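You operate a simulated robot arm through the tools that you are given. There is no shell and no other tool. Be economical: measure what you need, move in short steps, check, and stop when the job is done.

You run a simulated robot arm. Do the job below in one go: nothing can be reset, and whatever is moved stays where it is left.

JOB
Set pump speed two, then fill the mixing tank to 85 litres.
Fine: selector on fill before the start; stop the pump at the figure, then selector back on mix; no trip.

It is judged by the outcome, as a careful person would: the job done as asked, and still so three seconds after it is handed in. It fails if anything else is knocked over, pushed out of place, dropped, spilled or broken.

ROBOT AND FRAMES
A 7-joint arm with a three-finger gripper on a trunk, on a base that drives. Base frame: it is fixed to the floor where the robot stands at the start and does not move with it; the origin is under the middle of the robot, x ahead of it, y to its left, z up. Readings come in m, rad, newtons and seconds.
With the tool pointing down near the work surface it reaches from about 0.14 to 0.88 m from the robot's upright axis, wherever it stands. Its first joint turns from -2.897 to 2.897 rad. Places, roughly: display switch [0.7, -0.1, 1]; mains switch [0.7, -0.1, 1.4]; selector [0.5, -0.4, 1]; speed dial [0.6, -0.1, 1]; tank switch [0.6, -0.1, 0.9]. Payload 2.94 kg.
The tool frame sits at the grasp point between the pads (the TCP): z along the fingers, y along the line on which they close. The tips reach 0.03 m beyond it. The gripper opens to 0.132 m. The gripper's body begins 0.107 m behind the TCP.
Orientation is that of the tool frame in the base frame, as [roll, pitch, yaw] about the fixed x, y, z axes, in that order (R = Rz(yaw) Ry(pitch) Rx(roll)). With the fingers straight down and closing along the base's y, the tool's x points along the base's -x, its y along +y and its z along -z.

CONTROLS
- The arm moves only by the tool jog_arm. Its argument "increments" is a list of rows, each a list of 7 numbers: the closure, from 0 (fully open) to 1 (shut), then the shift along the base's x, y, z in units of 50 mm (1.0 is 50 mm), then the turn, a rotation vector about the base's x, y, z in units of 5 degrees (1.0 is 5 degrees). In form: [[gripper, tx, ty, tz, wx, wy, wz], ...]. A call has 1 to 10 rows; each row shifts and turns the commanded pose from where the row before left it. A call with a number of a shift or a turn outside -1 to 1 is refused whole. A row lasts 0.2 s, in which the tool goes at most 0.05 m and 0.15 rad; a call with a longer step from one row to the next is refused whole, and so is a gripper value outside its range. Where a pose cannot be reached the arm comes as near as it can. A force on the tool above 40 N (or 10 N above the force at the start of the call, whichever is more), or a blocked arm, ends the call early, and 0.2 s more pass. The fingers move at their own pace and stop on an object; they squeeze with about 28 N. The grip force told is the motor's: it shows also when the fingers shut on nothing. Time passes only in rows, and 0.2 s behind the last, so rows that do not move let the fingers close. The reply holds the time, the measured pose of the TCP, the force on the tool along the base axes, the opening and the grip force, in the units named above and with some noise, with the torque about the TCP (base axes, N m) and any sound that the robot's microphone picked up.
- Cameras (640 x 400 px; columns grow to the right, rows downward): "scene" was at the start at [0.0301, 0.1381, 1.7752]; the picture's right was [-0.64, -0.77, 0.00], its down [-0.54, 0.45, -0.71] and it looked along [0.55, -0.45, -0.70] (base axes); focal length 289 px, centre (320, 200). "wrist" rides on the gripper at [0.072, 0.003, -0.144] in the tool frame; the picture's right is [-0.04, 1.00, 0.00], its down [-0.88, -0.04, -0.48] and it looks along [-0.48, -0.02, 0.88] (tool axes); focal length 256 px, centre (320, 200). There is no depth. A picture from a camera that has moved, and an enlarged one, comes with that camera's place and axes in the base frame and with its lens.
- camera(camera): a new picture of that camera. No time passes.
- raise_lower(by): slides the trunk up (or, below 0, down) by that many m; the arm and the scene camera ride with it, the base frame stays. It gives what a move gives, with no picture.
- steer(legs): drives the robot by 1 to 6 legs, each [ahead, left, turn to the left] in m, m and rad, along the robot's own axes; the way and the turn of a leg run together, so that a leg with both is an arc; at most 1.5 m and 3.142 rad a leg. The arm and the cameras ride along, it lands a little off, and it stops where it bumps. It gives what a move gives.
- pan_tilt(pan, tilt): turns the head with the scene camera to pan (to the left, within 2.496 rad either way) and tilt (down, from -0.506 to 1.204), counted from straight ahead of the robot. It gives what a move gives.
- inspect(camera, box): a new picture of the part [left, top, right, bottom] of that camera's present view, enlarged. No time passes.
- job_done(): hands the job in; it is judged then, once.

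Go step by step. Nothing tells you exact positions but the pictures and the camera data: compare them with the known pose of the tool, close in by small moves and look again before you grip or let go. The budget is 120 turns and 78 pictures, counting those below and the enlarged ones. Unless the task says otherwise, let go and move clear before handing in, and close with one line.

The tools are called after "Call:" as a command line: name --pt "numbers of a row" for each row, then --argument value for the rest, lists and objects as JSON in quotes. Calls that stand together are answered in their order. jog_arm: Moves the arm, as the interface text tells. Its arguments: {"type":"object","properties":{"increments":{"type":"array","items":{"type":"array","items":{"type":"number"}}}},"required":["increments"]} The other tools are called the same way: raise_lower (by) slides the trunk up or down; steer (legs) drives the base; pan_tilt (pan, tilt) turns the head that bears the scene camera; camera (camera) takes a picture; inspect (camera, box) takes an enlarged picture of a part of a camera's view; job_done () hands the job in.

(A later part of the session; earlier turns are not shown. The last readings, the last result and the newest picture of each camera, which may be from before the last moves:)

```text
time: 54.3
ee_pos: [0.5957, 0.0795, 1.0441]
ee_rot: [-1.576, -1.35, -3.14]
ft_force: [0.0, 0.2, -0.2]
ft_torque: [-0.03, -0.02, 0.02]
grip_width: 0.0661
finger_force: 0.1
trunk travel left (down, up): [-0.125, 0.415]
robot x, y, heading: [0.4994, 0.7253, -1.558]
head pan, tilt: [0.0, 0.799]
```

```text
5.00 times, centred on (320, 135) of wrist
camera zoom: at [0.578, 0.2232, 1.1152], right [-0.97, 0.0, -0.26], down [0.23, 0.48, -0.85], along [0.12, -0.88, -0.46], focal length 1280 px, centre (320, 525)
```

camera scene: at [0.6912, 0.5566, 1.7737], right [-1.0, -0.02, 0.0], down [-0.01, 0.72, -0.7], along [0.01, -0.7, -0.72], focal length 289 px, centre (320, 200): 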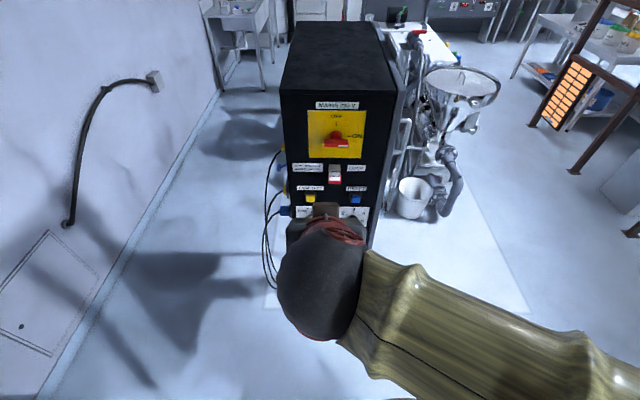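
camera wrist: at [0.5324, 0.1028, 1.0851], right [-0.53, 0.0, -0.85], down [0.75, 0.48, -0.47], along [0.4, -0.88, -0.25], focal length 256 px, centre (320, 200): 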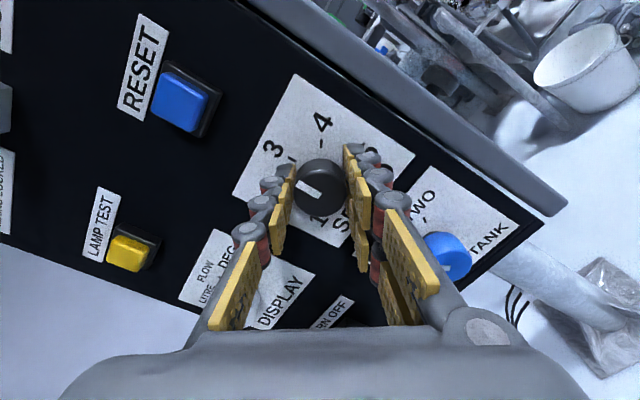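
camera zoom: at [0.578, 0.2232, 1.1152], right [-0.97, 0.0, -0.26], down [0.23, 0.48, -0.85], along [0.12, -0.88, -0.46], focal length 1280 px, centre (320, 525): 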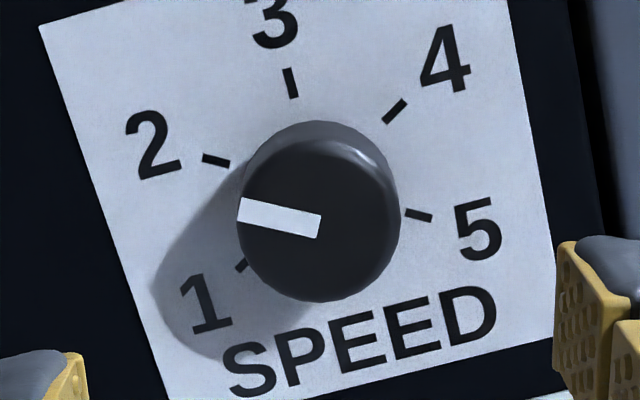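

Speed is set at 2. Next I'll go round to the front panel: strafe away from the cabinet, turn to face +x, then strafe across.

Call:
steer --legs '[[0, -0.9, 0], [0, 0, 1.556], [0, -0.9, 0]]'

Call:
camera --camera "wrist"

Call:
camera --camera "scene"

```text
time: 67.1
ee_pos: [0.2523, -0.1018, 1.0441]
ee_rot: [-1.579, -1.351, -1.579]
ft_force: [0.5, 0.8, 0.4]
ft_torque: [-0.03, 0.0, -0.01]
grip_width: 0.0659
finger_force: 0.0
trunk travel left (down, up): [-0.125, 0.415]
robot x, y, heading: [-0.3917, -0.1858, 0.002]
head pan, tilt: [0.0, 0.799]
```

```text
41 pictures are left
camera wrist: at [0.1092, -0.1183, 1.1148], right [-0.02, -0.97, -0.26], down [-0.47, 0.24, -0.85], along [0.88, 0.11, -0.46], focal length 256 px, centre (320, 200)
```

wrist: 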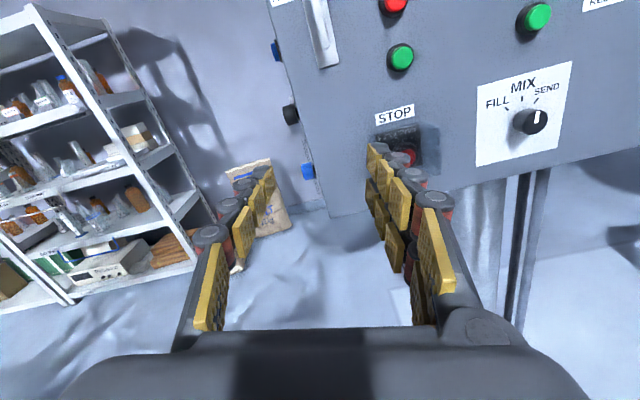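

```text
40 pictures are left
camera scene: at [-0.3457, 0.0027, 1.6236], right [0.0, -1.0, 0.0], down [-0.72, 0.0, -0.7], along [0.7, 0.0, -0.72], focal length 289 px, centre (320, 200)
```

scene: 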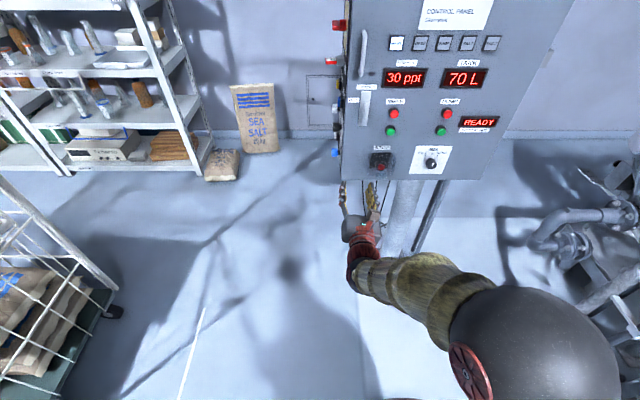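

The front panel and displays are all visible from the head. Selector is about (0.465, -0.39, 0.973), pump start (0.48, -0.39, 1.097), pump stop about 6 cm above it. I'll shift the base a bit and line up on the selector.

Call:
steer --legs '[[0.08, -0.15, 0]]'

Call:
jog_arm --pt "0.5 0 -0.5 -0.25 1 0 0" --pt "0.5 0 -0.5 -0.25 1 0 0" --pt "0.5 0 -0.5 -0.25 1 0 0" --pt "0.5 0 -0.5 -0.25 1 0 0" --pt "0.5 0 -0.5 -0.25 1 0 0" --pt "0.5 0 -0.2 0 1 0 0" --pt "0.5 0 0 0 1 0 0" --pt "0.5 0 0 0 1 0 0" --pt "0.5 0 0 0 1 0 0" --pt "0.5 0 0 0 1 0 0"

Call:
camera --camera "wrist"

Call:
inspect --camera "scene" --box '[320, 50, 480, 190]'

```text
time: 68.6
ee_pos: [0.3335, -0.2519, 1.0439]
ee_rot: [-1.579, -1.352, -1.581]
ft_force: [0.2, 0.0, -0.6]
ft_torque: [0.01, -0.01, -0.03]
grip_width: 0.066
finger_force: 0.0
trunk travel left (down, up): [-0.125, 0.415]
robot x, y, heading: [-0.3117, -0.3388, -0.002]
head pan, tilt: [0.0, 0.799]
```

```text
time: 70.8
ee_pos: [0.3182, -0.27, 1.0018]
ee_rot: [-1.591, -0.478, -1.581]
ft_force: [0.3, 0.5, 0.5]
ft_torque: [-0.01, 0.01, 0.01]
grip_width: 0.066
finger_force: 0.0
out of reach, approached as far as the arm can: row 2, 3, 4, 5, 6, 8
trunk travel left (down, up): [-0.125, 0.415]
robot x, y, heading: [-0.3126, -0.3376, 0.005]
head pan, tilt: [0.0, 0.799]
```

```text
39 pictures are left
camera wrist: at [0.1732, -0.334, 1.0332], right [-0.02, -0.42, -0.91], down [-0.47, 0.81, -0.36], along [0.88, 0.41, -0.21], focal length 256 px, centre (320, 200)
```

wrist: 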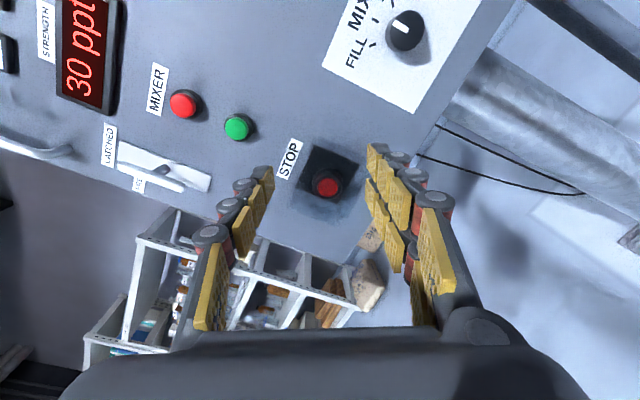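

```text
2.86 times, centred on (400, 120) of scene
camera zoom: at [-0.2649, -0.1478, 1.6237], right [0.0, -1.0, 0.0], down [-0.72, 0.0, -0.7], along [0.7, 0.0, -0.72], focal length 826 px, centre (91, 429)
```

zoom: 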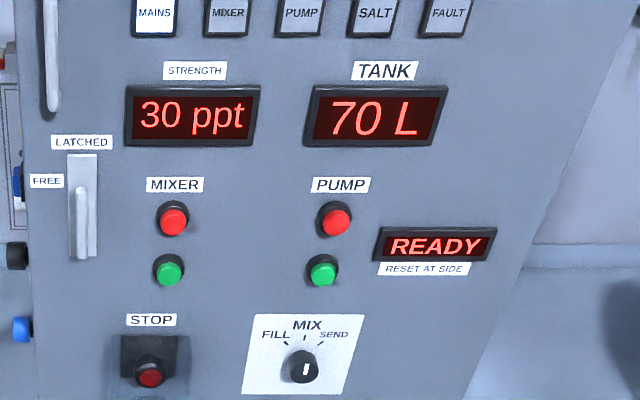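

The arm works better with the target slightly to its left, so I'll strafe 0.15 m further right.

Call:
steer --legs '[[-0.04, -0.15, 0]]'

Call:
jog_arm --pt "0.5 0.3 0 -0.2 0 0 0" --pt "0.5 0.3 0.2 -0.2 0 0 0" --pt "0.5 0.3 0.2 -0.2 0 0 0" --pt "0.5 0.3 0.2 0 0 0 0"

Call:
camera --camera "wrist"

```text
time: 72.2
ee_pos: [0.2775, -0.4205, 1.0005]
ee_rot: [-1.589, -0.479, -1.582]
ft_force: [-0.9, 0.9, -0.2]
ft_torque: [0.0, -0.03, -0.02]
grip_width: 0.0659
finger_force: 0.1
trunk travel left (down, up): [-0.125, 0.415]
robot x, y, heading: [-0.3525, -0.4878, 0.004]
head pan, tilt: [0.0, 0.799]
```

```text
time: 73.2
ee_pos: [0.3376, -0.3907, 0.9695]
ee_rot: [-1.59, -0.478, -1.58]
ft_force: [0.0, -0.1, -0.2]
ft_torque: [-0.02, 0.02, -0.02]
grip_width: 0.066
finger_force: 0.0
trunk travel left (down, up): [-0.125, 0.415]
robot x, y, heading: [-0.349, -0.4888, -0.003]
head pan, tilt: [0.0, 0.799]
```

```text
37 pictures are left
camera wrist: at [0.1937, -0.4529, 1.0027], right [-0.02, -0.42, -0.91], down [-0.47, 0.81, -0.36], along [0.88, 0.42, -0.22], focal length 256 px, centre (320, 200)
```

wrist: 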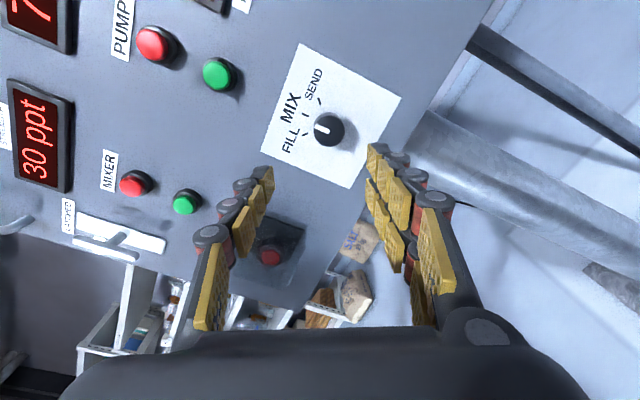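

Call:
inspect --camera "wrist" --box '[260, 40, 400, 190]'

```text
2.67 times, centred on (330, 115) of wrist
camera zoom: at [0.1937, -0.4529, 1.0027], right [-0.02, -0.42, -0.91], down [-0.47, 0.81, -0.36], along [0.88, 0.42, -0.22], focal length 683 px, centre (293, 427)
```

zoom: 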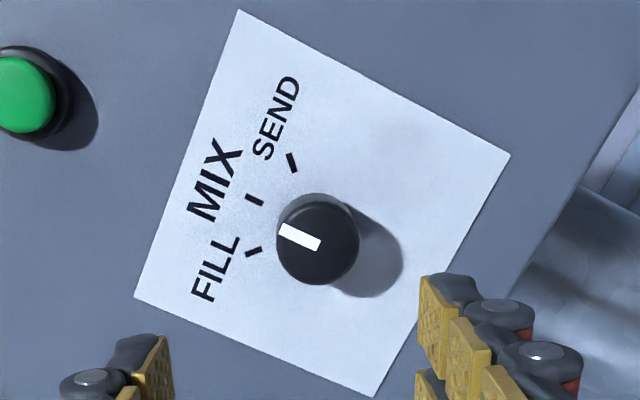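

The selector is at MIX, with FILL 45° counter-clockwise. Knob centre is about (0.478, -0.402, 0.964), so I'll advance and grip it.

Call:
jog_arm --pt "0.5 0.8 -0.15 -0.08 0 0 0" --pt "0.5 0.8 -0.08 -0.03 0 0 0" --pt "0.5 0.7 0 0 0 0 0" --pt "0.5 0.2 0 0 0 0 0" --pt "0.5 0 0 0 0 0 0"

Call:
camera --camera "wrist"

```text
time: 74.4
ee_pos: [0.4619, -0.4005, 0.9653]
ee_rot: [-1.59, -0.478, -1.583]
ft_force: [1.2, -0.1, -0.3]
ft_torque: [-0.02, -0.01, -0.04]
grip_width: 0.066
finger_force: 0.1
trunk travel left (down, up): [-0.125, 0.415]
robot x, y, heading: [-0.3532, -0.4882, 0.001]
head pan, tilt: [0.0, 0.799]
```

```text
35 pictures are left
camera wrist: at [0.3191, -0.4632, 0.9977], right [-0.03, -0.42, -0.91], down [-0.46, 0.81, -0.36], along [0.89, 0.41, -0.22], focal length 256 px, centre (320, 200)
```

wrist: 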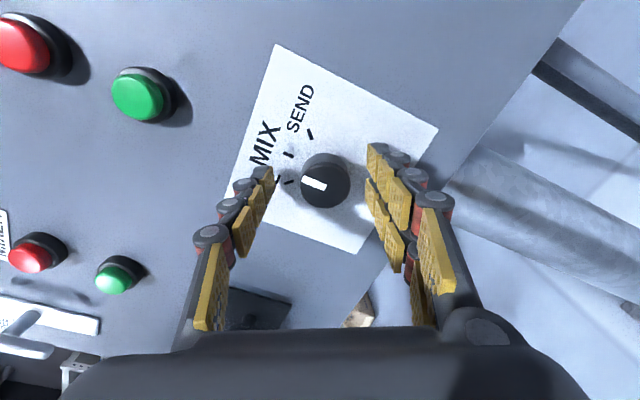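

Call:
jog_arm --pt "0.5 0.16 0 0 0 0 0" --pt "0.5 0 0 0 0 0 0" --pt "1 0 0 0 0 0 0" --pt "1 0 0 0 0 0 0" --pt "1 0 0 0 0 0 0"

Call:
inspect --camera "wrist" --box '[240, 100, 400, 260]'

```text
time: 75.6
ee_pos: [0.4709, -0.4021, 0.9613]
ee_rot: [-1.597, -0.477, -1.585]
ft_force: [1.4, -7.1, -9.4]
ft_torque: [-0.04, 0.34, -0.27]
grip_width: 0.0341
finger_force: 21.3
trunk travel left (down, up): [-0.125, 0.415]
robot x, y, heading: [-0.3537, -0.4916, 0.002]
head pan, tilt: [0.0, 0.799]
```

```text
2.50 times, centred on (320, 180) of wrist
camera zoom: at [0.3267, -0.4645, 0.9956], right [-0.03, -0.42, -0.91], down [-0.46, 0.81, -0.36], along [0.89, 0.41, -0.22], focal length 640 px, centre (320, 250)
```

zoom: 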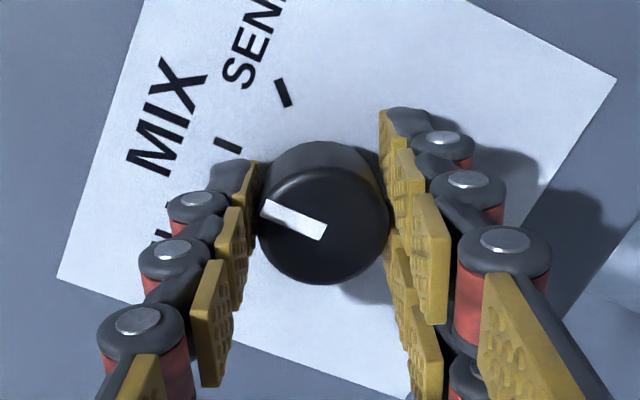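

Gripped. I'll turn 45° counter-clockwise (wx negative) with a small trim.

Call:
jog_arm --pt "1 0 -0.03 -0.04 -1 0 0" --pt "1 0 0 0 -1 0 0" --pt "1 0 0 0 -1 0 0" --pt "1 0 0 0 -1 0 0" --pt "1 0 0 0 -1 0 0" --pt "1 0 0 0 -1 0 0" --pt "1 0 0 0 -1 0 0" --pt "1 0 0 0 -1 0 0" --pt "1 0 0 0 -1 0 0" --pt "1 0 0 0 0 0 0"

Call:
inspect --camera "wrist" --box '[240, 100, 400, 260]'

```text
time: 76.0
ee_pos: [0.4666, -0.4013, 0.962]
ee_rot: [-1.601, -0.554, -1.58]
ft_force: [28.8, -0.1, -10.3]
ft_torque: [-0.03, 0.63, -0.04]
grip_width: 0.0342
finger_force: 44.0
out of reach, approached as far as the arm can: row 1, 2
trunk travel left (down, up): [-0.125, 0.415]
robot x, y, heading: [-0.349, -0.4897, 0.005]
head pan, tilt: [0.0, 0.799]
stopped in row 2: the force on the tool passed its limit at 51 N (the readings are from after the stop); the commanded pose is now the measured one
```

```text
2.50 times, centred on (320, 180) of wrist
camera zoom: at [0.3235, -0.4623, 1.0011], right [-0.03, -0.49, -0.87], down [-0.47, 0.78, -0.42], along [0.88, 0.39, -0.25], focal length 640 px, centre (320, 250)
```

zoom: 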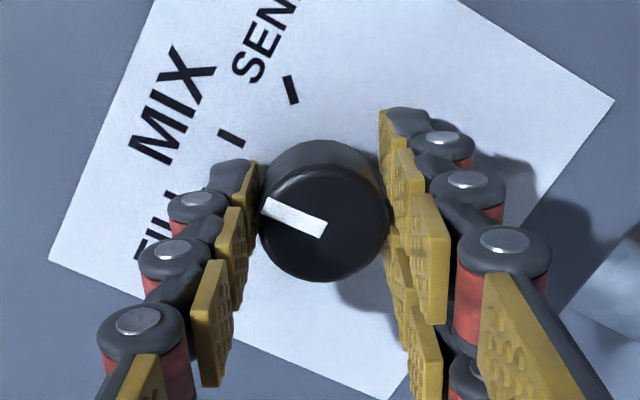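

At the edge of reach here. I'll release, back off and reproduce the base/trunk stance that worked on the side panel (6 cm closer, 8 cm lower).

Call:
jog_arm --pt "0.5 0 0 0 0 0 0" --pt "0.5 0 0 0 0 0 0" --pt "0.5 0 0 0 0 0 0" --pt "0.5 -0.6 0 0 0 0 0" --pt "0.5 -0.9 0 0 0 0 0" --pt "0.5 -0.9 0 0 0 0 0" --pt "0.5 -0.9 0 0 0 0 0"

Call:
raise_lower --by -0.08

Call:
steer --legs '[[0.06, 0, 0]]'

Call:
inspect --camera "scene" --box '[270, 50, 430, 190]'

```text
time: 77.6
ee_pos: [0.2989, -0.4033, 0.9654]
ee_rot: [-1.591, -0.554, -1.584]
ft_force: [-0.2, 0.4, 0.5]
ft_torque: [-0.01, -0.01, -0.01]
grip_width: 0.0662
finger_force: 0.0
trunk travel left (down, up): [-0.125, 0.415]
robot x, y, heading: [-0.347, -0.4868, 0.001]
head pan, tilt: [0.0, 0.799]
```

```text
time: 78.8
ee_pos: [0.3, -0.4038, 0.8855]
ee_rot: [-1.593, -0.554, -1.585]
ft_force: [-0.2, -0.1, 0.4]
ft_torque: [0.01, 0.0, 0.01]
grip_width: 0.0659
finger_force: 0.1
trunk travel left (down, up): [-0.045, 0.495]
robot x, y, heading: [-0.3487, -0.4862, 0.003]
head pan, tilt: [0.0, 0.799]
```

```text
time: 79.7
ee_pos: [0.3615, -0.4024, 0.8854]
ee_rot: [-1.591, -0.552, -1.585]
ft_force: [-0.6, 0.6, 0.5]
ft_torque: [-0.02, 0.03, 0.02]
grip_width: 0.0661
finger_force: 0.0
trunk travel left (down, up): [-0.045, 0.495]
robot x, y, heading: [-0.2891, -0.4882, 0.004]
head pan, tilt: [0.0, 0.799]
```

```text
2.86 times, centred on (350, 120) of scene
camera zoom: at [-0.2439, -0.2971, 1.5437], right [0.0, -1.0, 0.0], down [-0.72, 0.0, -0.7], along [0.7, 0.0, -0.72], focal length 826 px, centre (234, 429)
```

zoom: 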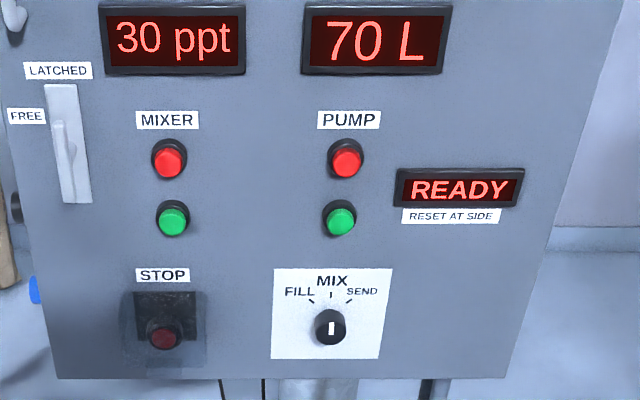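

Call:
jog_arm --pt "0.5 0.3 0 0.8 0 0 0" --pt "0.5 0.5 0 0.79 0 0 0" --pt "0.5 0 0 0 -1 0 0" --pt "0.5 0 0 0 -1 0 0" --pt "0.5 0 0 0 -1 0 0" --pt "0.5 0 0 0 -1 0 0" --pt "0.5 0 0 0 -1 0 0" --pt "0.5 0 0 0 -1 0 0" --pt "0.5 0 0 0 -1 0 0" --pt "0.5 0 0 0 -1 0 0"

```text
time: 81.9
ee_pos: [0.4001, -0.4017, 0.966]
ee_rot: [-1.568, -1.251, -1.606]
ft_force: [0.0, -0.7, -0.1]
ft_torque: [0.03, -0.04, 0.02]
grip_width: 0.0661
finger_force: 0.1
trunk travel left (down, up): [-0.045, 0.495]
robot x, y, heading: [-0.2905, -0.4868, 0.006]
head pan, tilt: [0.0, 0.799]
```

Reach is fine in this stance. Roll back, advance and grip again.

Call:
jog_arm --pt "0.5 0 0 0 1 0 0" --pt "0.5 0 0 0 1 0 0" --pt "0.5 0 0 0 1 0 0" --pt "0.5 0 0 0 1 0 0" --pt "0.5 0 0 0 1 0 0" --pt "0.5 0 0 0 1 0 0" --pt "0.5 0 0 0 1 0 0" --pt "0.5 0 0 0 1 0 0" --pt "0.5 0.7 0 -0.06 0 0 0" --pt "0.5 0.7 0 0 0 0 0"

Call:
jog_arm --pt "0.5 0 0 0 0 0 0" --pt "1 0 0 0 0 0 0" --pt "1 0 0 0 0 0 0" --pt "1 0 0 0 0 0 0"

Call:
inspect --camera "wrist" --box '[240, 100, 400, 260]'

```text
time: 84.1
ee_pos: [0.4701, -0.4022, 0.9612]
ee_rot: [-1.594, -0.554, -1.583]
ft_force: [-0.3, -0.3, 0.0]
ft_torque: [0.0, 0.02, 0.02]
grip_width: 0.066
finger_force: 0.0
trunk travel left (down, up): [-0.045, 0.495]
robot x, y, heading: [-0.2905, -0.4881, 0.007]
head pan, tilt: [0.0, 0.799]
```

```text
time: 85.1
ee_pos: [0.4706, -0.4015, 0.9615]
ee_rot: [-1.596, -0.554, -1.583]
ft_force: [-0.7, -2.1, -2.8]
ft_torque: [-0.02, 0.09, -0.15]
grip_width: 0.0339
finger_force: 21.0
trunk travel left (down, up): [-0.045, 0.495]
robot x, y, heading: [-0.2915, -0.4889, 0.008]
head pan, tilt: [0.0, 0.799]
```

```text
2.50 times, centred on (320, 180) of wrist
camera zoom: at [0.3266, -0.4614, 0.9997], right [-0.03, -0.49, -0.87], down [-0.46, 0.78, -0.42], along [0.88, 0.39, -0.25], focal length 640 px, centre (320, 250)
```

zoom: 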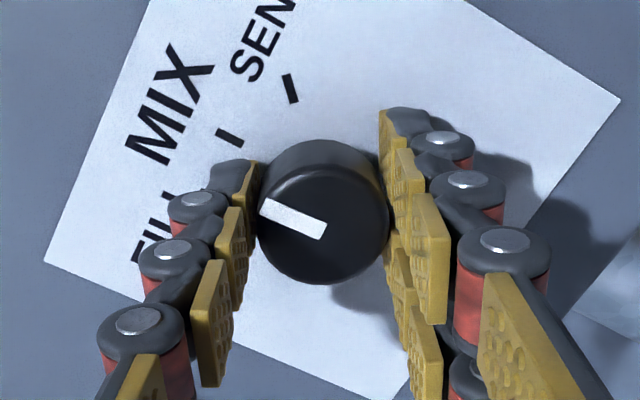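

Call:
jog_arm --pt "1 0 -0.01 -0.01 -1 0 0" --pt "1 0 0 0 -1 0 0" --pt "1 0 0 0 -1 0 0" --pt "1 0 0 0 -1 0 0" --pt "1 0 0 0 -1 0 0" --pt "1 0 0 0 -1 0 0" --pt "1 0 0 0 -1 0 0" --pt "1 0 0 0 -1 0 0" --pt "1 0 0 0 -0.3 0 0" --pt "1 0 0 0 0 0 0"

Call:
inspect --camera "wrist" --box '[240, 100, 400, 260]'

```text
time: 87.3
ee_pos: [0.4699, -0.4014, 0.9617]
ee_rot: [-1.567, -1.28, -1.607]
ft_force: [4.0, 14.4, -2.0]
ft_torque: [0.02, 0.19, 0.47]
grip_width: 0.0335
finger_force: 45.1
trunk travel left (down, up): [-0.045, 0.495]
robot x, y, heading: [-0.2926, -0.4837, 0.006]
head pan, tilt: [0.0, 0.799]
```

```text
2.50 times, centred on (320, 180) of wrist
camera zoom: at [0.3266, -0.4204, 1.0297], right [-0.03, -0.94, -0.33], down [-0.47, 0.3, -0.83], along [0.88, 0.13, -0.45], focal length 640 px, centre (320, 250)
```

zoom: 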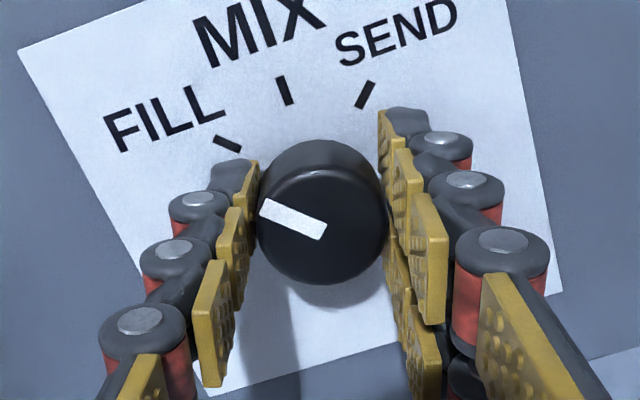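

Pointer is parallel to the FILL tick. Relieve the side load, release, back off and check.

Call:
jog_arm --pt "1 0 0.03 0 0 0 0" --pt "1 0 0.02 0 0 0 0" --pt "0.5 0 0 0 0 0 0" --pt "0.5 0 0 0 0 0 0" --pt "0.5 0 0 0 0 0 0" --pt "0.5 -0.7 0 0 0 0 0" --pt "0.5 -0.9 0 0 0 0 0" --pt "0.5 -0.9 0 0 0 0 0"

Call:
camera --camera "wrist"

Call:
inspect --camera "scene" --box '[270, 50, 430, 190]'

```text
time: 89.1
ee_pos: [0.3477, -0.4002, 0.9602]
ee_rot: [-1.562, -1.279, -1.611]
ft_force: [-0.4, 0.2, -0.4]
ft_torque: [-0.02, -0.01, 0.01]
grip_width: 0.066
finger_force: 0.1
trunk travel left (down, up): [-0.045, 0.495]
robot x, y, heading: [-0.2885, -0.4885, 0.001]
head pan, tilt: [0.0, 0.799]
```

```text
29 pictures are left
camera wrist: at [0.2014, -0.4198, 1.0296], right [-0.03, -0.94, -0.33], down [-0.46, 0.31, -0.83], along [0.89, 0.13, -0.45], focal length 256 px, centre (320, 200)
```

wrist: 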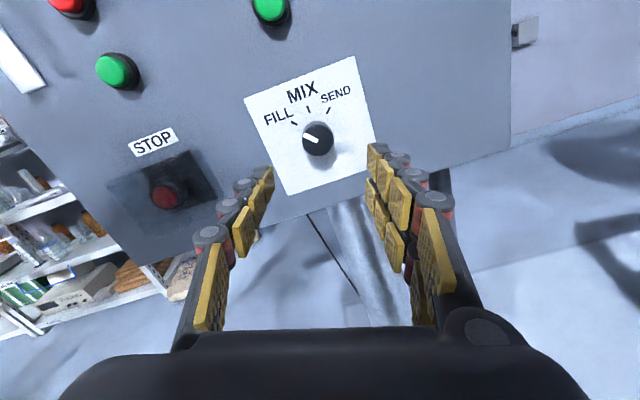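

```text
2.86 times, centred on (350, 120) of scene
camera zoom: at [-0.2429, -0.2971, 1.5437], right [0.0, -1.0, 0.0], down [-0.72, 0.0, -0.7], along [0.7, 0.0, -0.72], focal length 826 px, centre (234, 429)
```

zoom: 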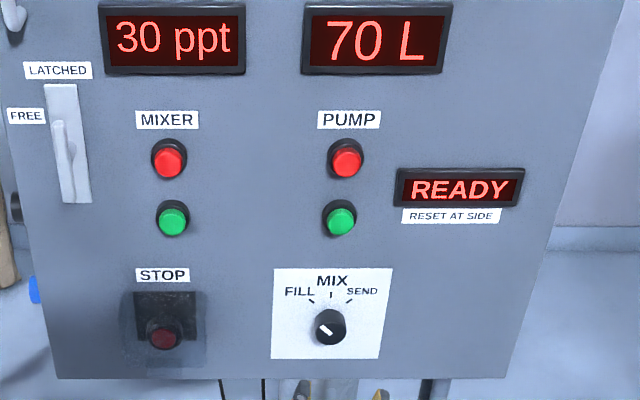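

FILL is set. Button estimates: green cap (0.495, -0.402, 1.087), red about 6.3 cm above it. I'll close the fingers and hover in front of green.

Call:
jog_arm --pt "1 0 0 0.7 0 0 0" --pt "1 0 0 0.9 0 0 0" --pt "1 0 -0.04 0.94 0 0 0" --pt "1 0.8 0 0 0 0 0" --pt "1 0.8 0 0 0 0 0" --pt "1 0 0 0 0 0 0"

Call:
camera --camera "wrist"

Call:
inspect --camera "scene" --box '[270, 50, 430, 190]'

```text
time: 90.5
ee_pos: [0.4265, -0.4027, 1.0889]
ee_rot: [-1.567, -1.277, -1.607]
ft_force: [0.1, -0.2, -0.3]
ft_torque: [0.04, 0.01, 0.03]
grip_width: 0.0001
finger_force: 27.8
trunk travel left (down, up): [-0.045, 0.495]
robot x, y, heading: [-0.2943, -0.4891, 0.003]
head pan, tilt: [0.0, 0.799]
```

```text
27 pictures are left
camera wrist: at [0.2819, -0.4211, 1.1566], right [-0.03, -0.94, -0.33], down [-0.47, 0.31, -0.83], along [0.88, 0.13, -0.45], focal length 256 px, centre (320, 200)
```

wrist: 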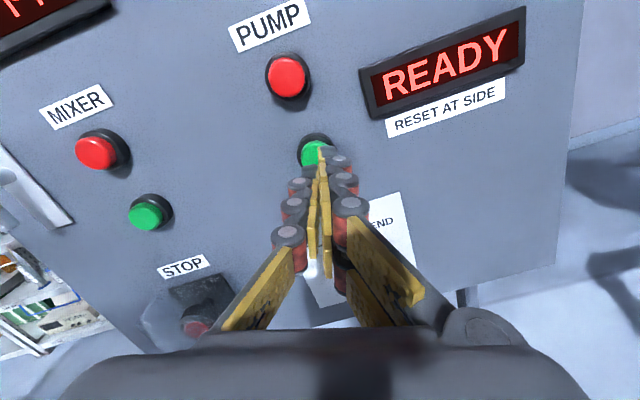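

```text
2.86 times, centred on (350, 120) of scene
camera zoom: at [-0.2428, -0.2971, 1.5436], right [0.0, -1.0, 0.0], down [-0.72, 0.0, -0.7], along [0.7, 0.0, -0.72], focal length 826 px, centre (234, 429)
```

zoom: 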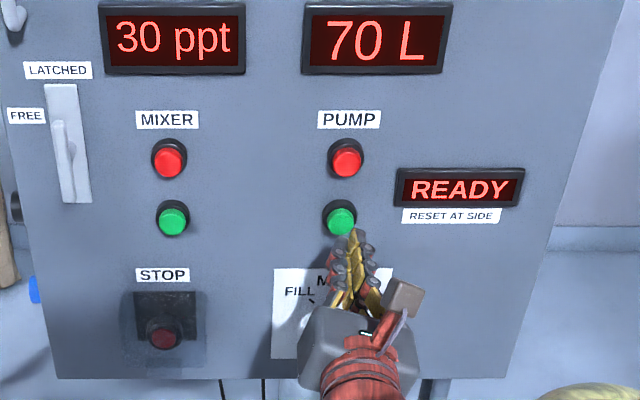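

Aligned with green (a few mm low). I'll press gently in small steps.

Call:
jog_arm --pt "1 0.5 0.03 0.05 0 0 0" --pt "1 0.2 0 0 0 0 0" --pt "1 0.1 0 0 0 0 0" --pt "1 0.08 0 0 0 0 0"

```text
time: 91.5
ee_pos: [0.4688, -0.4009, 1.0913]
ee_rot: [-1.564, -1.277, -1.608]
ft_force: [-3.2, 0.9, 1.4]
ft_torque: [0.04, 0.0, 0.02]
grip_width: 0.0058
finger_force: 28.3
trunk travel left (down, up): [-0.045, 0.495]
robot x, y, heading: [-0.2863, -0.4879, 0.006]
head pan, tilt: [0.0, 0.799]
heard: click
```

A click: the pump should be starting. I'll back off and go up to hover at the red stop button, then check.

Call:
jog_arm --pt "1 -0.5 0 0 0 0 0" --pt "1 0 0 0.7 0 0 0" --pt "1 0.2 0 0.55 0 0 0"

Call:
inspect --camera "scene" --box '[270, 20, 430, 160]'

```text
time: 92.3
ee_pos: [0.454, -0.4018, 1.1543]
ee_rot: [-1.564, -1.276, -1.608]
ft_force: [-0.6, -0.7, 0.0]
ft_torque: [0.0, 0.0, -0.01]
grip_width: 0.0
finger_force: 28.7
trunk travel left (down, up): [-0.045, 0.495]
robot x, y, heading: [-0.2938, -0.4888, 0.007]
head pan, tilt: [0.0, 0.799]
```

```text
2.86 times, centred on (350, 90) of scene
camera zoom: at [-0.2436, -0.2971, 1.5437], right [0.0, -1.0, 0.0], down [-0.72, 0.0, -0.7], along [0.7, 0.0, -0.72], focal length 826 px, centre (234, 514)
```

zoom: 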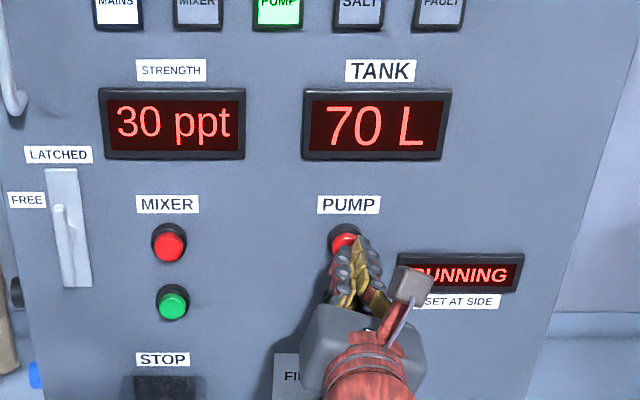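

The pump runs and the display reads 70 L. I'll wait a little to measure the rate.

Call:
jog_arm --pt "1 0.06 0 0 0 0 0" --pt "1 0 0 0 0 0 0" --pt "1 0 0 0 0 0 0" --pt "1 0 0 0 0 0 0"

Call:
inspect --camera "scene" --box '[270, 20, 430, 160]'

```text
time: 93.3
ee_pos: [0.4565, -0.4004, 1.1532]
ee_rot: [-1.564, -1.278, -1.609]
ft_force: [0.2, -0.8, -0.4]
ft_torque: [-0.06, 0.0, 0.0]
grip_width: 0.0002
finger_force: 29.1
trunk travel left (down, up): [-0.045, 0.495]
robot x, y, heading: [-0.2904, -0.4835, 0.003]
head pan, tilt: [0.0, 0.799]
```

```text
2.86 times, centred on (350, 90) of scene
camera zoom: at [-0.2433, -0.2971, 1.5437], right [0.0, -1.0, 0.0], down [-0.72, 0.0, -0.7], along [0.7, 0.0, -0.72], focal length 826 px, centre (234, 514)
```

zoom: 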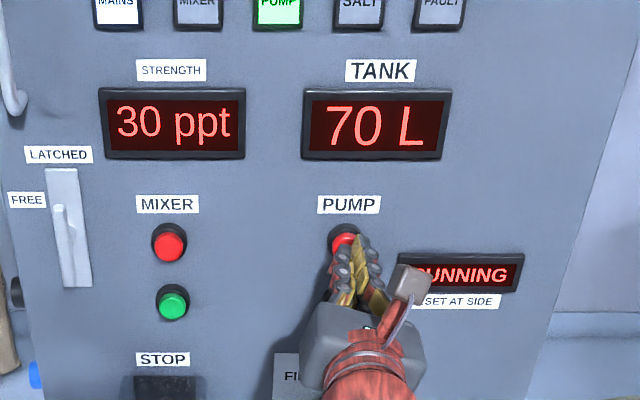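

Still 70 L after two seconds, so it is slow or ramping up. Wait another 2.2 s.

Call:
jog_arm --pt "1 0 0 0 0 0 0" --pt "1 0 0 0 0 0 0" --pt "1 0 0 0 0 0 0" --pt "1 0 0 0 0 0 0" --pt "1 0 0 0 0 0 0" --pt "1 0 0 0 0 0 0" --pt "1 0 0 0 0 0 0" --pt "1 0 0 0 0 0 0" --pt "1 0 0 0 0 0 0" --pt "1 0 0 0 0 0 0"

Call:
inspect --camera "scene" --box '[270, 20, 430, 160]'

```text
time: 95.5
ee_pos: [0.4578, -0.4004, 1.1539]
ee_rot: [-1.564, -1.28, -1.609]
ft_force: [-1.1, 0.7, 0.6]
ft_torque: [-0.02, -0.01, 0.02]
grip_width: 0.0002
finger_force: 28.2
trunk travel left (down, up): [-0.045, 0.495]
robot x, y, heading: [-0.293, -0.4895, 0.008]
head pan, tilt: [0.0, 0.799]
```

```text
2.86 times, centred on (350, 90) of scene
camera zoom: at [-0.2433, -0.2971, 1.5437], right [0.0, -1.0, 0.0], down [-0.72, 0.0, -0.7], along [0.7, 0.0, -0.72], focal length 826 px, centre (234, 514)
```

zoom: 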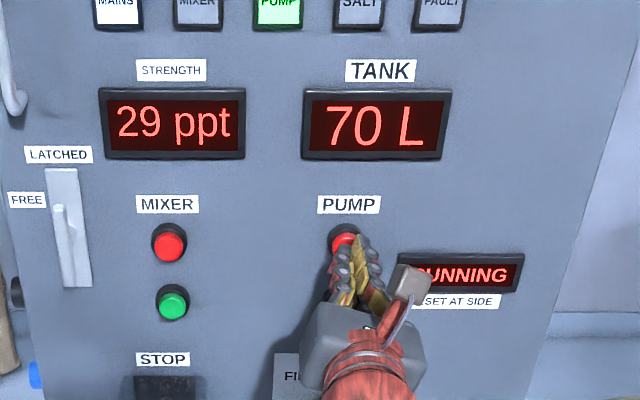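

Strength has dipped, so water is coming in. Keep waiting.

Call:
jog_arm --pt "1 0 0 0 0 0 0" --pt "1 0 0 0 0 0 0" --pt "1 0 0 0 0 0 0" --pt "1 0 0 0 0 0 0" --pt "1 0 0 0 0 0 0" --pt "1 0 0 0 0 0 0" --pt "1 0 0 0 0 0 0" --pt "1 0 0 0 0 0 0" --pt "1 0 0 0 0 0 0" --pt "1 0 0 0 0 0 0"

Call:
jog_arm --pt "1 0 0 0 0 0 0" --pt "1 0 0 0 0 0 0" --pt "1 0 0 0 0 0 0" --pt "1 0 0 0 0 0 0" --pt "1 0 0 0 0 0 0" --pt "1 0 0 0 0 0 0" --pt "1 0 0 0 0 0 0" --pt "1 0 0 0 0 0 0" --pt "1 0 0 0 0 0 0" --pt "1 0 0 0 0 0 0"

Call:
inspect --camera "scene" --box '[270, 20, 430, 160]'

```text
time: 97.7
ee_pos: [0.4577, -0.4004, 1.155]
ee_rot: [-1.566, -1.277, -1.61]
ft_force: [0.9, -0.2, 0.4]
ft_torque: [-0.02, -0.02, 0.01]
grip_width: 0.0001
finger_force: 28.6
trunk travel left (down, up): [-0.045, 0.495]
robot x, y, heading: [-0.2907, -0.4854, 0.004]
head pan, tilt: [0.0, 0.799]
```

```text
time: 99.9
ee_pos: [0.4564, -0.4008, 1.1538]
ee_rot: [-1.564, -1.279, -1.609]
ft_force: [-0.1, -0.3, 0.0]
ft_torque: [0.01, 0.04, 0.0]
grip_width: 0.0
finger_force: 28.3
trunk travel left (down, up): [-0.045, 0.495]
robot x, y, heading: [-0.2909, -0.4825, 0.008]
head pan, tilt: [0.0, 0.799]
```

```text
2.86 times, centred on (350, 90) of scene
camera zoom: at [-0.2433, -0.2971, 1.5436], right [0.0, -1.0, 0.0], down [-0.72, 0.0, -0.7], along [0.7, 0.0, -0.72], focal length 826 px, centre (234, 514)
```

zoom: 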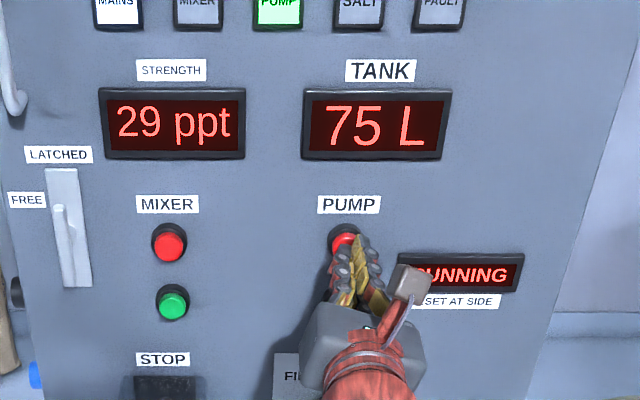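

The readout may step in 5 L units. I'll keep polling to learn the rate.

Call:
jog_arm --pt "1 0 0 0 0 0 0" --pt "1 0 0 0 0 0 0" --pt "1 0 0 0 0 0 0" --pt "1 0 0 0 0 0 0" --pt "1 0 0 0 0 0 0" --pt "1 0 0 0 0 0 0" --pt "1 0 0 0 0 0 0"

Call:
inspect --camera "scene" --box '[270, 20, 430, 160]'

```text
time: 101.5
ee_pos: [0.4574, -0.4018, 1.1549]
ee_rot: [-1.565, -1.278, -1.611]
ft_force: [-0.1, -0.6, 0.1]
ft_torque: [-0.01, -0.02, 0.0]
grip_width: 0.0
finger_force: 28.6
trunk travel left (down, up): [-0.045, 0.495]
robot x, y, heading: [-0.287, -0.4873, 0.003]
head pan, tilt: [0.0, 0.799]
```

```text
2.86 times, centred on (350, 90) of scene
camera zoom: at [-0.2433, -0.2971, 1.5437], right [0.0, -1.0, 0.0], down [-0.72, 0.0, -0.7], along [0.7, 0.0, -0.72], focal length 826 px, centre (234, 514)
```

zoom: 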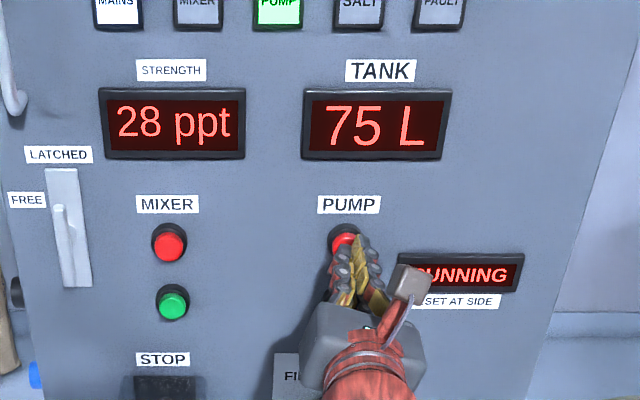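

Strength steps suggest roughly 0.4 L/s if the readout rounds to 5 L. I'll time further transitions to calibrate before stopping.

Call:
jog_arm --pt "1 0 0 0 0 0 0" --pt "1 0 0 0 0 0 0" --pt "1 0 0 0 0 0 0" --pt "1 0 0 0 0 0 0" --pt "1 0 0 0 0 0 0" --pt "1 0 0 0 0 0 0" --pt "1 0 0 0 0 0 0" --pt "1 0 0 0 0 0 0" --pt "1 0 0 0 0 0 0" --pt "1 0 0 0 0 0 0"

Call:
jog_arm --pt "1 0 0 0 0 0 0" --pt "1 0 0 0 0 0 0" --pt "1 0 0 0 0 0 0" --pt "1 0 0 0 0 0 0" --pt "1 0 0 0 0 0 0" --pt "1 0 0 0 0 0 0" --pt "1 0 0 0 0 0 0" --pt "1 0 0 0 0 0 0" --pt "1 0 0 0 0 0 0" --pt "1 0 0 0 0 0 0"

Call:
inspect --camera "scene" --box '[270, 20, 430, 160]'

```text
time: 103.7
ee_pos: [0.4575, -0.4014, 1.1542]
ee_rot: [-1.565, -1.276, -1.608]
ft_force: [0.0, -0.6, 0.9]
ft_torque: [-0.02, 0.02, 0.0]
grip_width: 0.0002
finger_force: 28.9
trunk travel left (down, up): [-0.045, 0.495]
robot x, y, heading: [-0.2888, -0.4871, 0.003]
head pan, tilt: [0.0, 0.799]
```

```text
time: 105.9
ee_pos: [0.4572, -0.4017, 1.1536]
ee_rot: [-1.564, -1.278, -1.61]
ft_force: [0.2, -0.5, 0.0]
ft_torque: [-0.04, 0.04, 0.0]
grip_width: 0.0
finger_force: 28.6
trunk travel left (down, up): [-0.045, 0.495]
robot x, y, heading: [-0.2881, -0.4851, 0.008]
head pan, tilt: [0.0, 0.799]
```

```text
2.86 times, centred on (350, 90) of scene
camera zoom: at [-0.2433, -0.2971, 1.5437], right [0.0, -1.0, 0.0], down [-0.72, 0.0, -0.7], along [0.7, 0.0, -0.72], focal length 826 px, centre (234, 514)
```

zoom: 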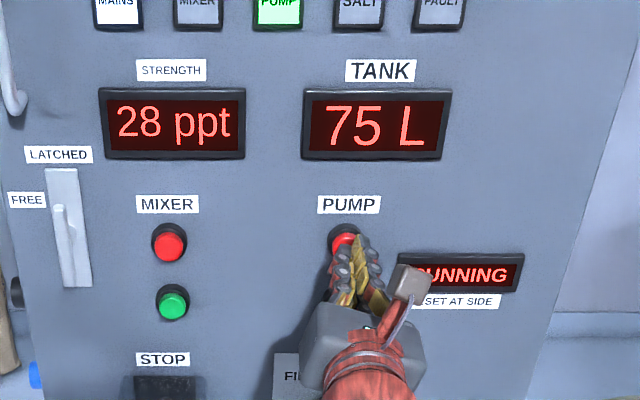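

Call:
jog_arm --pt "1 0 0 0 0 0 0" --pt "1 0 0 0 0 0 0" --pt "1 0 0 0 0 0 0" --pt "1 0 0 0 0 0 0" --pt "1 0 0 0 0 0 0" --pt "1 0 0 0 0 0 0"

Call:
inspect --camera "scene" --box '[270, 20, 430, 160]'

```text
time: 107.3
ee_pos: [0.457, -0.4008, 1.1545]
ee_rot: [-1.564, -1.276, -1.61]
ft_force: [0.9, 0.0, -0.3]
ft_torque: [0.0, 0.0, 0.0]
grip_width: 0.0
finger_force: 28.7
trunk travel left (down, up): [-0.045, 0.495]
robot x, y, heading: [-0.2944, -0.4901, 0.006]
head pan, tilt: [0.0, 0.799]
```

```text
2.86 times, centred on (350, 90) of scene
camera zoom: at [-0.2433, -0.2971, 1.5436], right [0.0, -1.0, 0.0], down [-0.72, 0.0, -0.7], along [0.7, 0.0, -0.72], focal length 826 px, centre (234, 514)
```

zoom: 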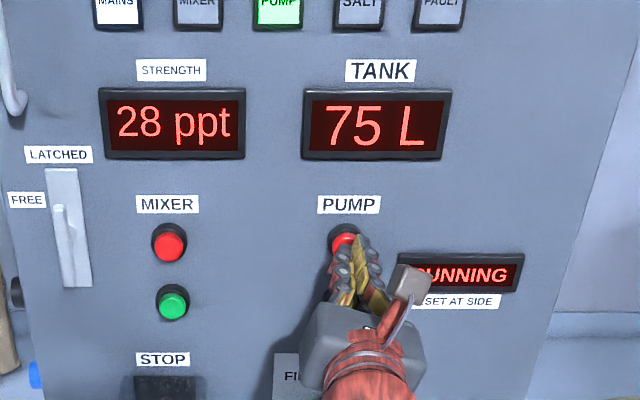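

Call:
jog_arm --pt "1 0 0 0 0 0 0" --pt "1 0 0 0 0 0 0" --pt "1 0 0 0 0 0 0" --pt "1 0 0 0 0 0 0" --pt "1 0 0 0 0 0 0" --pt "1 0 0 0 0 0 0"

Call:
inspect --camera "scene" --box '[270, 20, 430, 160]'

```text
time: 108.7
ee_pos: [0.4565, -0.401, 1.1553]
ee_rot: [-1.564, -1.277, -1.61]
ft_force: [0.6, -0.4, 0.0]
ft_torque: [0.02, -0.01, -0.01]
grip_width: 0.0001
finger_force: 28.5
trunk travel left (down, up): [-0.045, 0.495]
robot x, y, heading: [-0.2867, -0.4886, 0.001]
head pan, tilt: [0.0, 0.799]
```

```text
2.86 times, centred on (350, 90) of scene
camera zoom: at [-0.2433, -0.2971, 1.5437], right [0.0, -1.0, 0.0], down [-0.72, 0.0, -0.7], along [0.7, 0.0, -0.72], focal length 826 px, centre (234, 514)
```

zoom: 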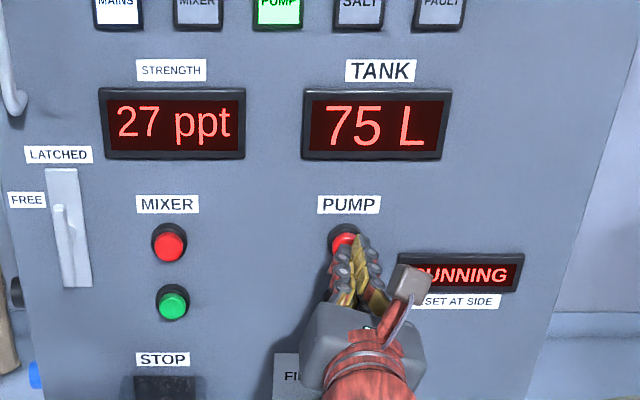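

Rate ≈ 0.38 L/s, with the readout rounding to the nearest 5 L: true 85 L should come around t≈131. I'll continue, checking at the 85 transition (~124 s) to refine.

Call:
jog_arm --pt "1 0 0 0 0 0 0" --pt "1 0 0 0 0 0 0" --pt "1 0 0 0 0 0 0" --pt "1 0 0 0 0 0 0" --pt "1 0 0 0 0 0 0" --pt "1 0 0 0 0 0 0" --pt "1 0 0 0 0 0 0" --pt "1 0 0 0 0 0 0" --pt "1 0 0 0 0 0 0" --pt "1 0 0 0 0 0 0"

Call:
inspect --camera "scene" --box '[270, 20, 430, 160]'

```text
time: 110.9
ee_pos: [0.4574, -0.402, 1.1546]
ee_rot: [-1.563, -1.278, -1.61]
ft_force: [0.1, -0.5, 0.0]
ft_torque: [-0.03, 0.01, 0.0]
grip_width: 0.0
finger_force: 28.5
trunk travel left (down, up): [-0.045, 0.495]
robot x, y, heading: [-0.2893, -0.4869, 0.008]
head pan, tilt: [0.0, 0.799]
```

```text
2.86 times, centred on (350, 90) of scene
camera zoom: at [-0.2433, -0.2971, 1.5437], right [0.0, -1.0, 0.0], down [-0.72, 0.0, -0.7], along [0.7, 0.0, -0.72], focal length 826 px, centre (234, 514)
```

zoom: 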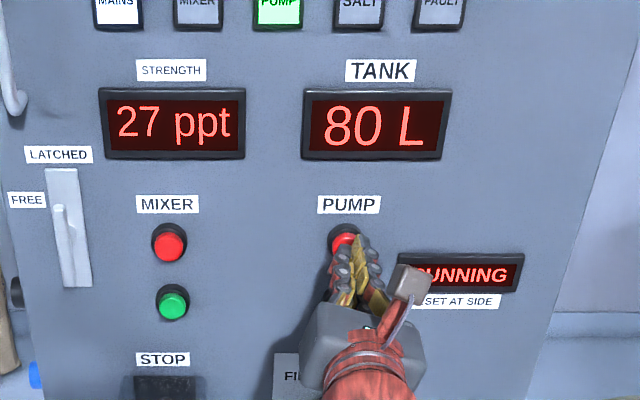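

80 appeared as expected. Rate 0.385–0.40 L/s; I'll keep waiting to about 122 s.

Call:
jog_arm --pt "1 0 0 0 0 0 0" --pt "1 0 0 0 0 0 0" --pt "1 0 0 0 0 0 0" --pt "1 0 0 0 0 0 0" --pt "1 0 0 0 0 0 0" --pt "1 0 0 0 0 0 0" --pt "1 0 0 0 0 0 0" --pt "1 0 0 0 0 0 0" --pt "1 0 0 0 0 0 0" --pt "1 0 0 0 0 0 0"

Call:
jog_arm --pt "1 0 0 0 0 0 0" --pt "1 0 0 0 0 0 0" --pt "1 0 0 0 0 0 0" --pt "1 0 0 0 0 0 0" --pt "1 0 0 0 0 0 0" --pt "1 0 0 0 0 0 0" --pt "1 0 0 0 0 0 0" --pt "1 0 0 0 0 0 0" --pt "1 0 0 0 0 0 0" --pt "1 0 0 0 0 0 0"

Call:
jog_arm --pt "1 0 0 0 0 0 0" --pt "1 0 0 0 0 0 0" --pt "1 0 0 0 0 0 0" --pt "1 0 0 0 0 0 0" --pt "1 0 0 0 0 0 0" --pt "1 0 0 0 0 0 0" --pt "1 0 0 0 0 0 0" --pt "1 0 0 0 0 0 0" --pt "1 0 0 0 0 0 0" --pt "1 0 0 0 0 0 0"

Call:
jog_arm --pt "1 0 0 0 0 0 0" --pt "1 0 0 0 0 0 0" --pt "1 0 0 0 0 0 0" --pt "1 0 0 0 0 0 0" --pt "1 0 0 0 0 0 0" --pt "1 0 0 0 0 0 0" --pt "1 0 0 0 0 0 0" --pt "1 0 0 0 0 0 0" --pt "1 0 0 0 0 0 0" --pt "1 0 0 0 0 0 0"

Call:
jog_arm --pt "1 0 0 0 0 0 0" --pt "1 0 0 0 0 0 0" --pt "1 0 0 0 0 0 0" --pt "1 0 0 0 0 0 0" --pt "1 0 0 0 0 0 0" --pt "1 0 0 0 0 0 0" --pt "1 0 0 0 0 0 0" --pt "1 0 0 0 0 0 0"

Call:
inspect --camera "scene" --box '[270, 20, 430, 160]'

```text
time: 113.1
ee_pos: [0.4575, -0.4003, 1.1541]
ee_rot: [-1.563, -1.279, -1.609]
ft_force: [0.2, 0.5, 0.4]
ft_torque: [-0.01, -0.01, 0.0]
grip_width: 0.0
finger_force: 28.7
trunk travel left (down, up): [-0.045, 0.495]
robot x, y, heading: [-0.2907, -0.4893, 0.005]
head pan, tilt: [0.0, 0.799]
```

```text
time: 115.3
ee_pos: [0.4562, -0.4013, 1.1548]
ee_rot: [-1.565, -1.278, -1.61]
ft_force: [0.3, 0.3, -0.3]
ft_torque: [0.0, 0.0, -0.02]
grip_width: 0.0
finger_force: 28.2
trunk travel left (down, up): [-0.045, 0.495]
robot x, y, heading: [-0.2882, -0.4864, 0.006]
head pan, tilt: [0.0, 0.799]
```

```text
time: 117.5
ee_pos: [0.4568, -0.4019, 1.1543]
ee_rot: [-1.563, -1.279, -1.608]
ft_force: [0.1, -0.4, 0.3]
ft_torque: [0.01, 0.0, 0.0]
grip_width: 0.0
finger_force: 28.9
trunk travel left (down, up): [-0.045, 0.495]
robot x, y, heading: [-0.2904, -0.4907, 0.003]
head pan, tilt: [0.0, 0.799]
```

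```text
time: 119.7
ee_pos: [0.4572, -0.4017, 1.1553]
ee_rot: [-1.564, -1.278, -1.611]
ft_force: [-1.2, 0.0, -0.6]
ft_torque: [0.04, -0.02, 0.02]
grip_width: 0.0
finger_force: 29.2
trunk travel left (down, up): [-0.045, 0.495]
robot x, y, heading: [-0.29, -0.4889, 0.001]
head pan, tilt: [0.0, 0.799]
```

```text
time: 121.5
ee_pos: [0.4571, -0.4014, 1.1535]
ee_rot: [-1.564, -1.279, -1.608]
ft_force: [-0.3, 0.0, -0.5]
ft_torque: [-0.01, 0.03, -0.03]
grip_width: 0.0004
finger_force: 28.6
trunk travel left (down, up): [-0.045, 0.495]
robot x, y, heading: [-0.2894, -0.4856, 0.004]
head pan, tilt: [0.0, 0.799]
```

```text
2.86 times, centred on (350, 90) of scene
camera zoom: at [-0.2433, -0.2971, 1.5436], right [0.0, -1.0, 0.0], down [-0.72, 0.0, -0.7], along [0.7, 0.0, -0.72], focal length 826 px, centre (234, 514)
```

zoom: 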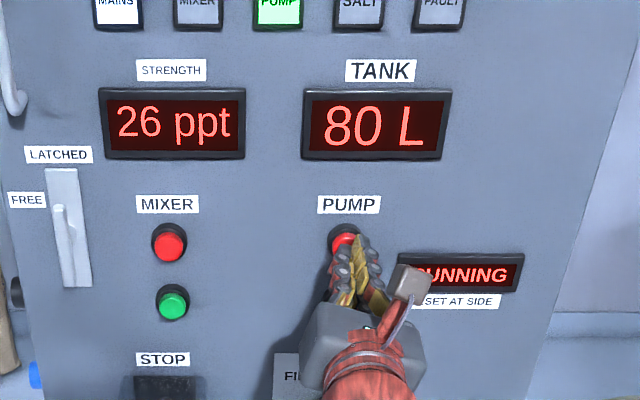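

Call:
jog_arm --pt "1 0 0 0 0 0 0" --pt "1 0 0 0 0 0 0" --pt "1 0 0 0 0 0 0"

Call:
inspect --camera "scene" --box '[270, 20, 430, 160]'

```text
time: 122.3
ee_pos: [0.4574, -0.4013, 1.1551]
ee_rot: [-1.565, -1.278, -1.609]
ft_force: [0.3, 0.4, 0.7]
ft_torque: [0.02, -0.02, 0.02]
grip_width: 0.0
finger_force: 28.5
trunk travel left (down, up): [-0.045, 0.495]
robot x, y, heading: [-0.2903, -0.4865, 0.005]
head pan, tilt: [0.0, 0.799]
```

```text
2.86 times, centred on (350, 90) of scene
camera zoom: at [-0.2433, -0.2971, 1.5436], right [0.0, -1.0, 0.0], down [-0.72, 0.0, -0.7], along [0.7, 0.0, -0.72], focal length 826 px, centre (234, 514)
```

zoom: 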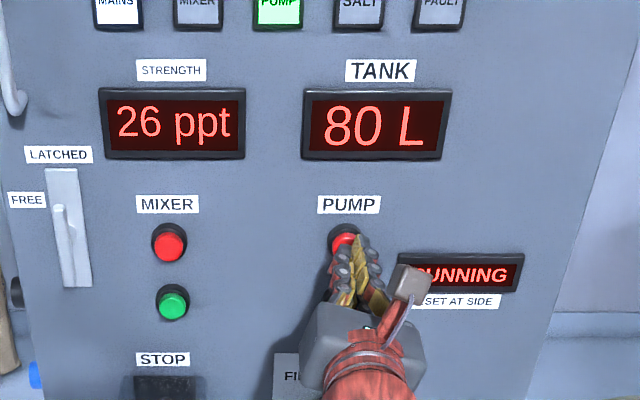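

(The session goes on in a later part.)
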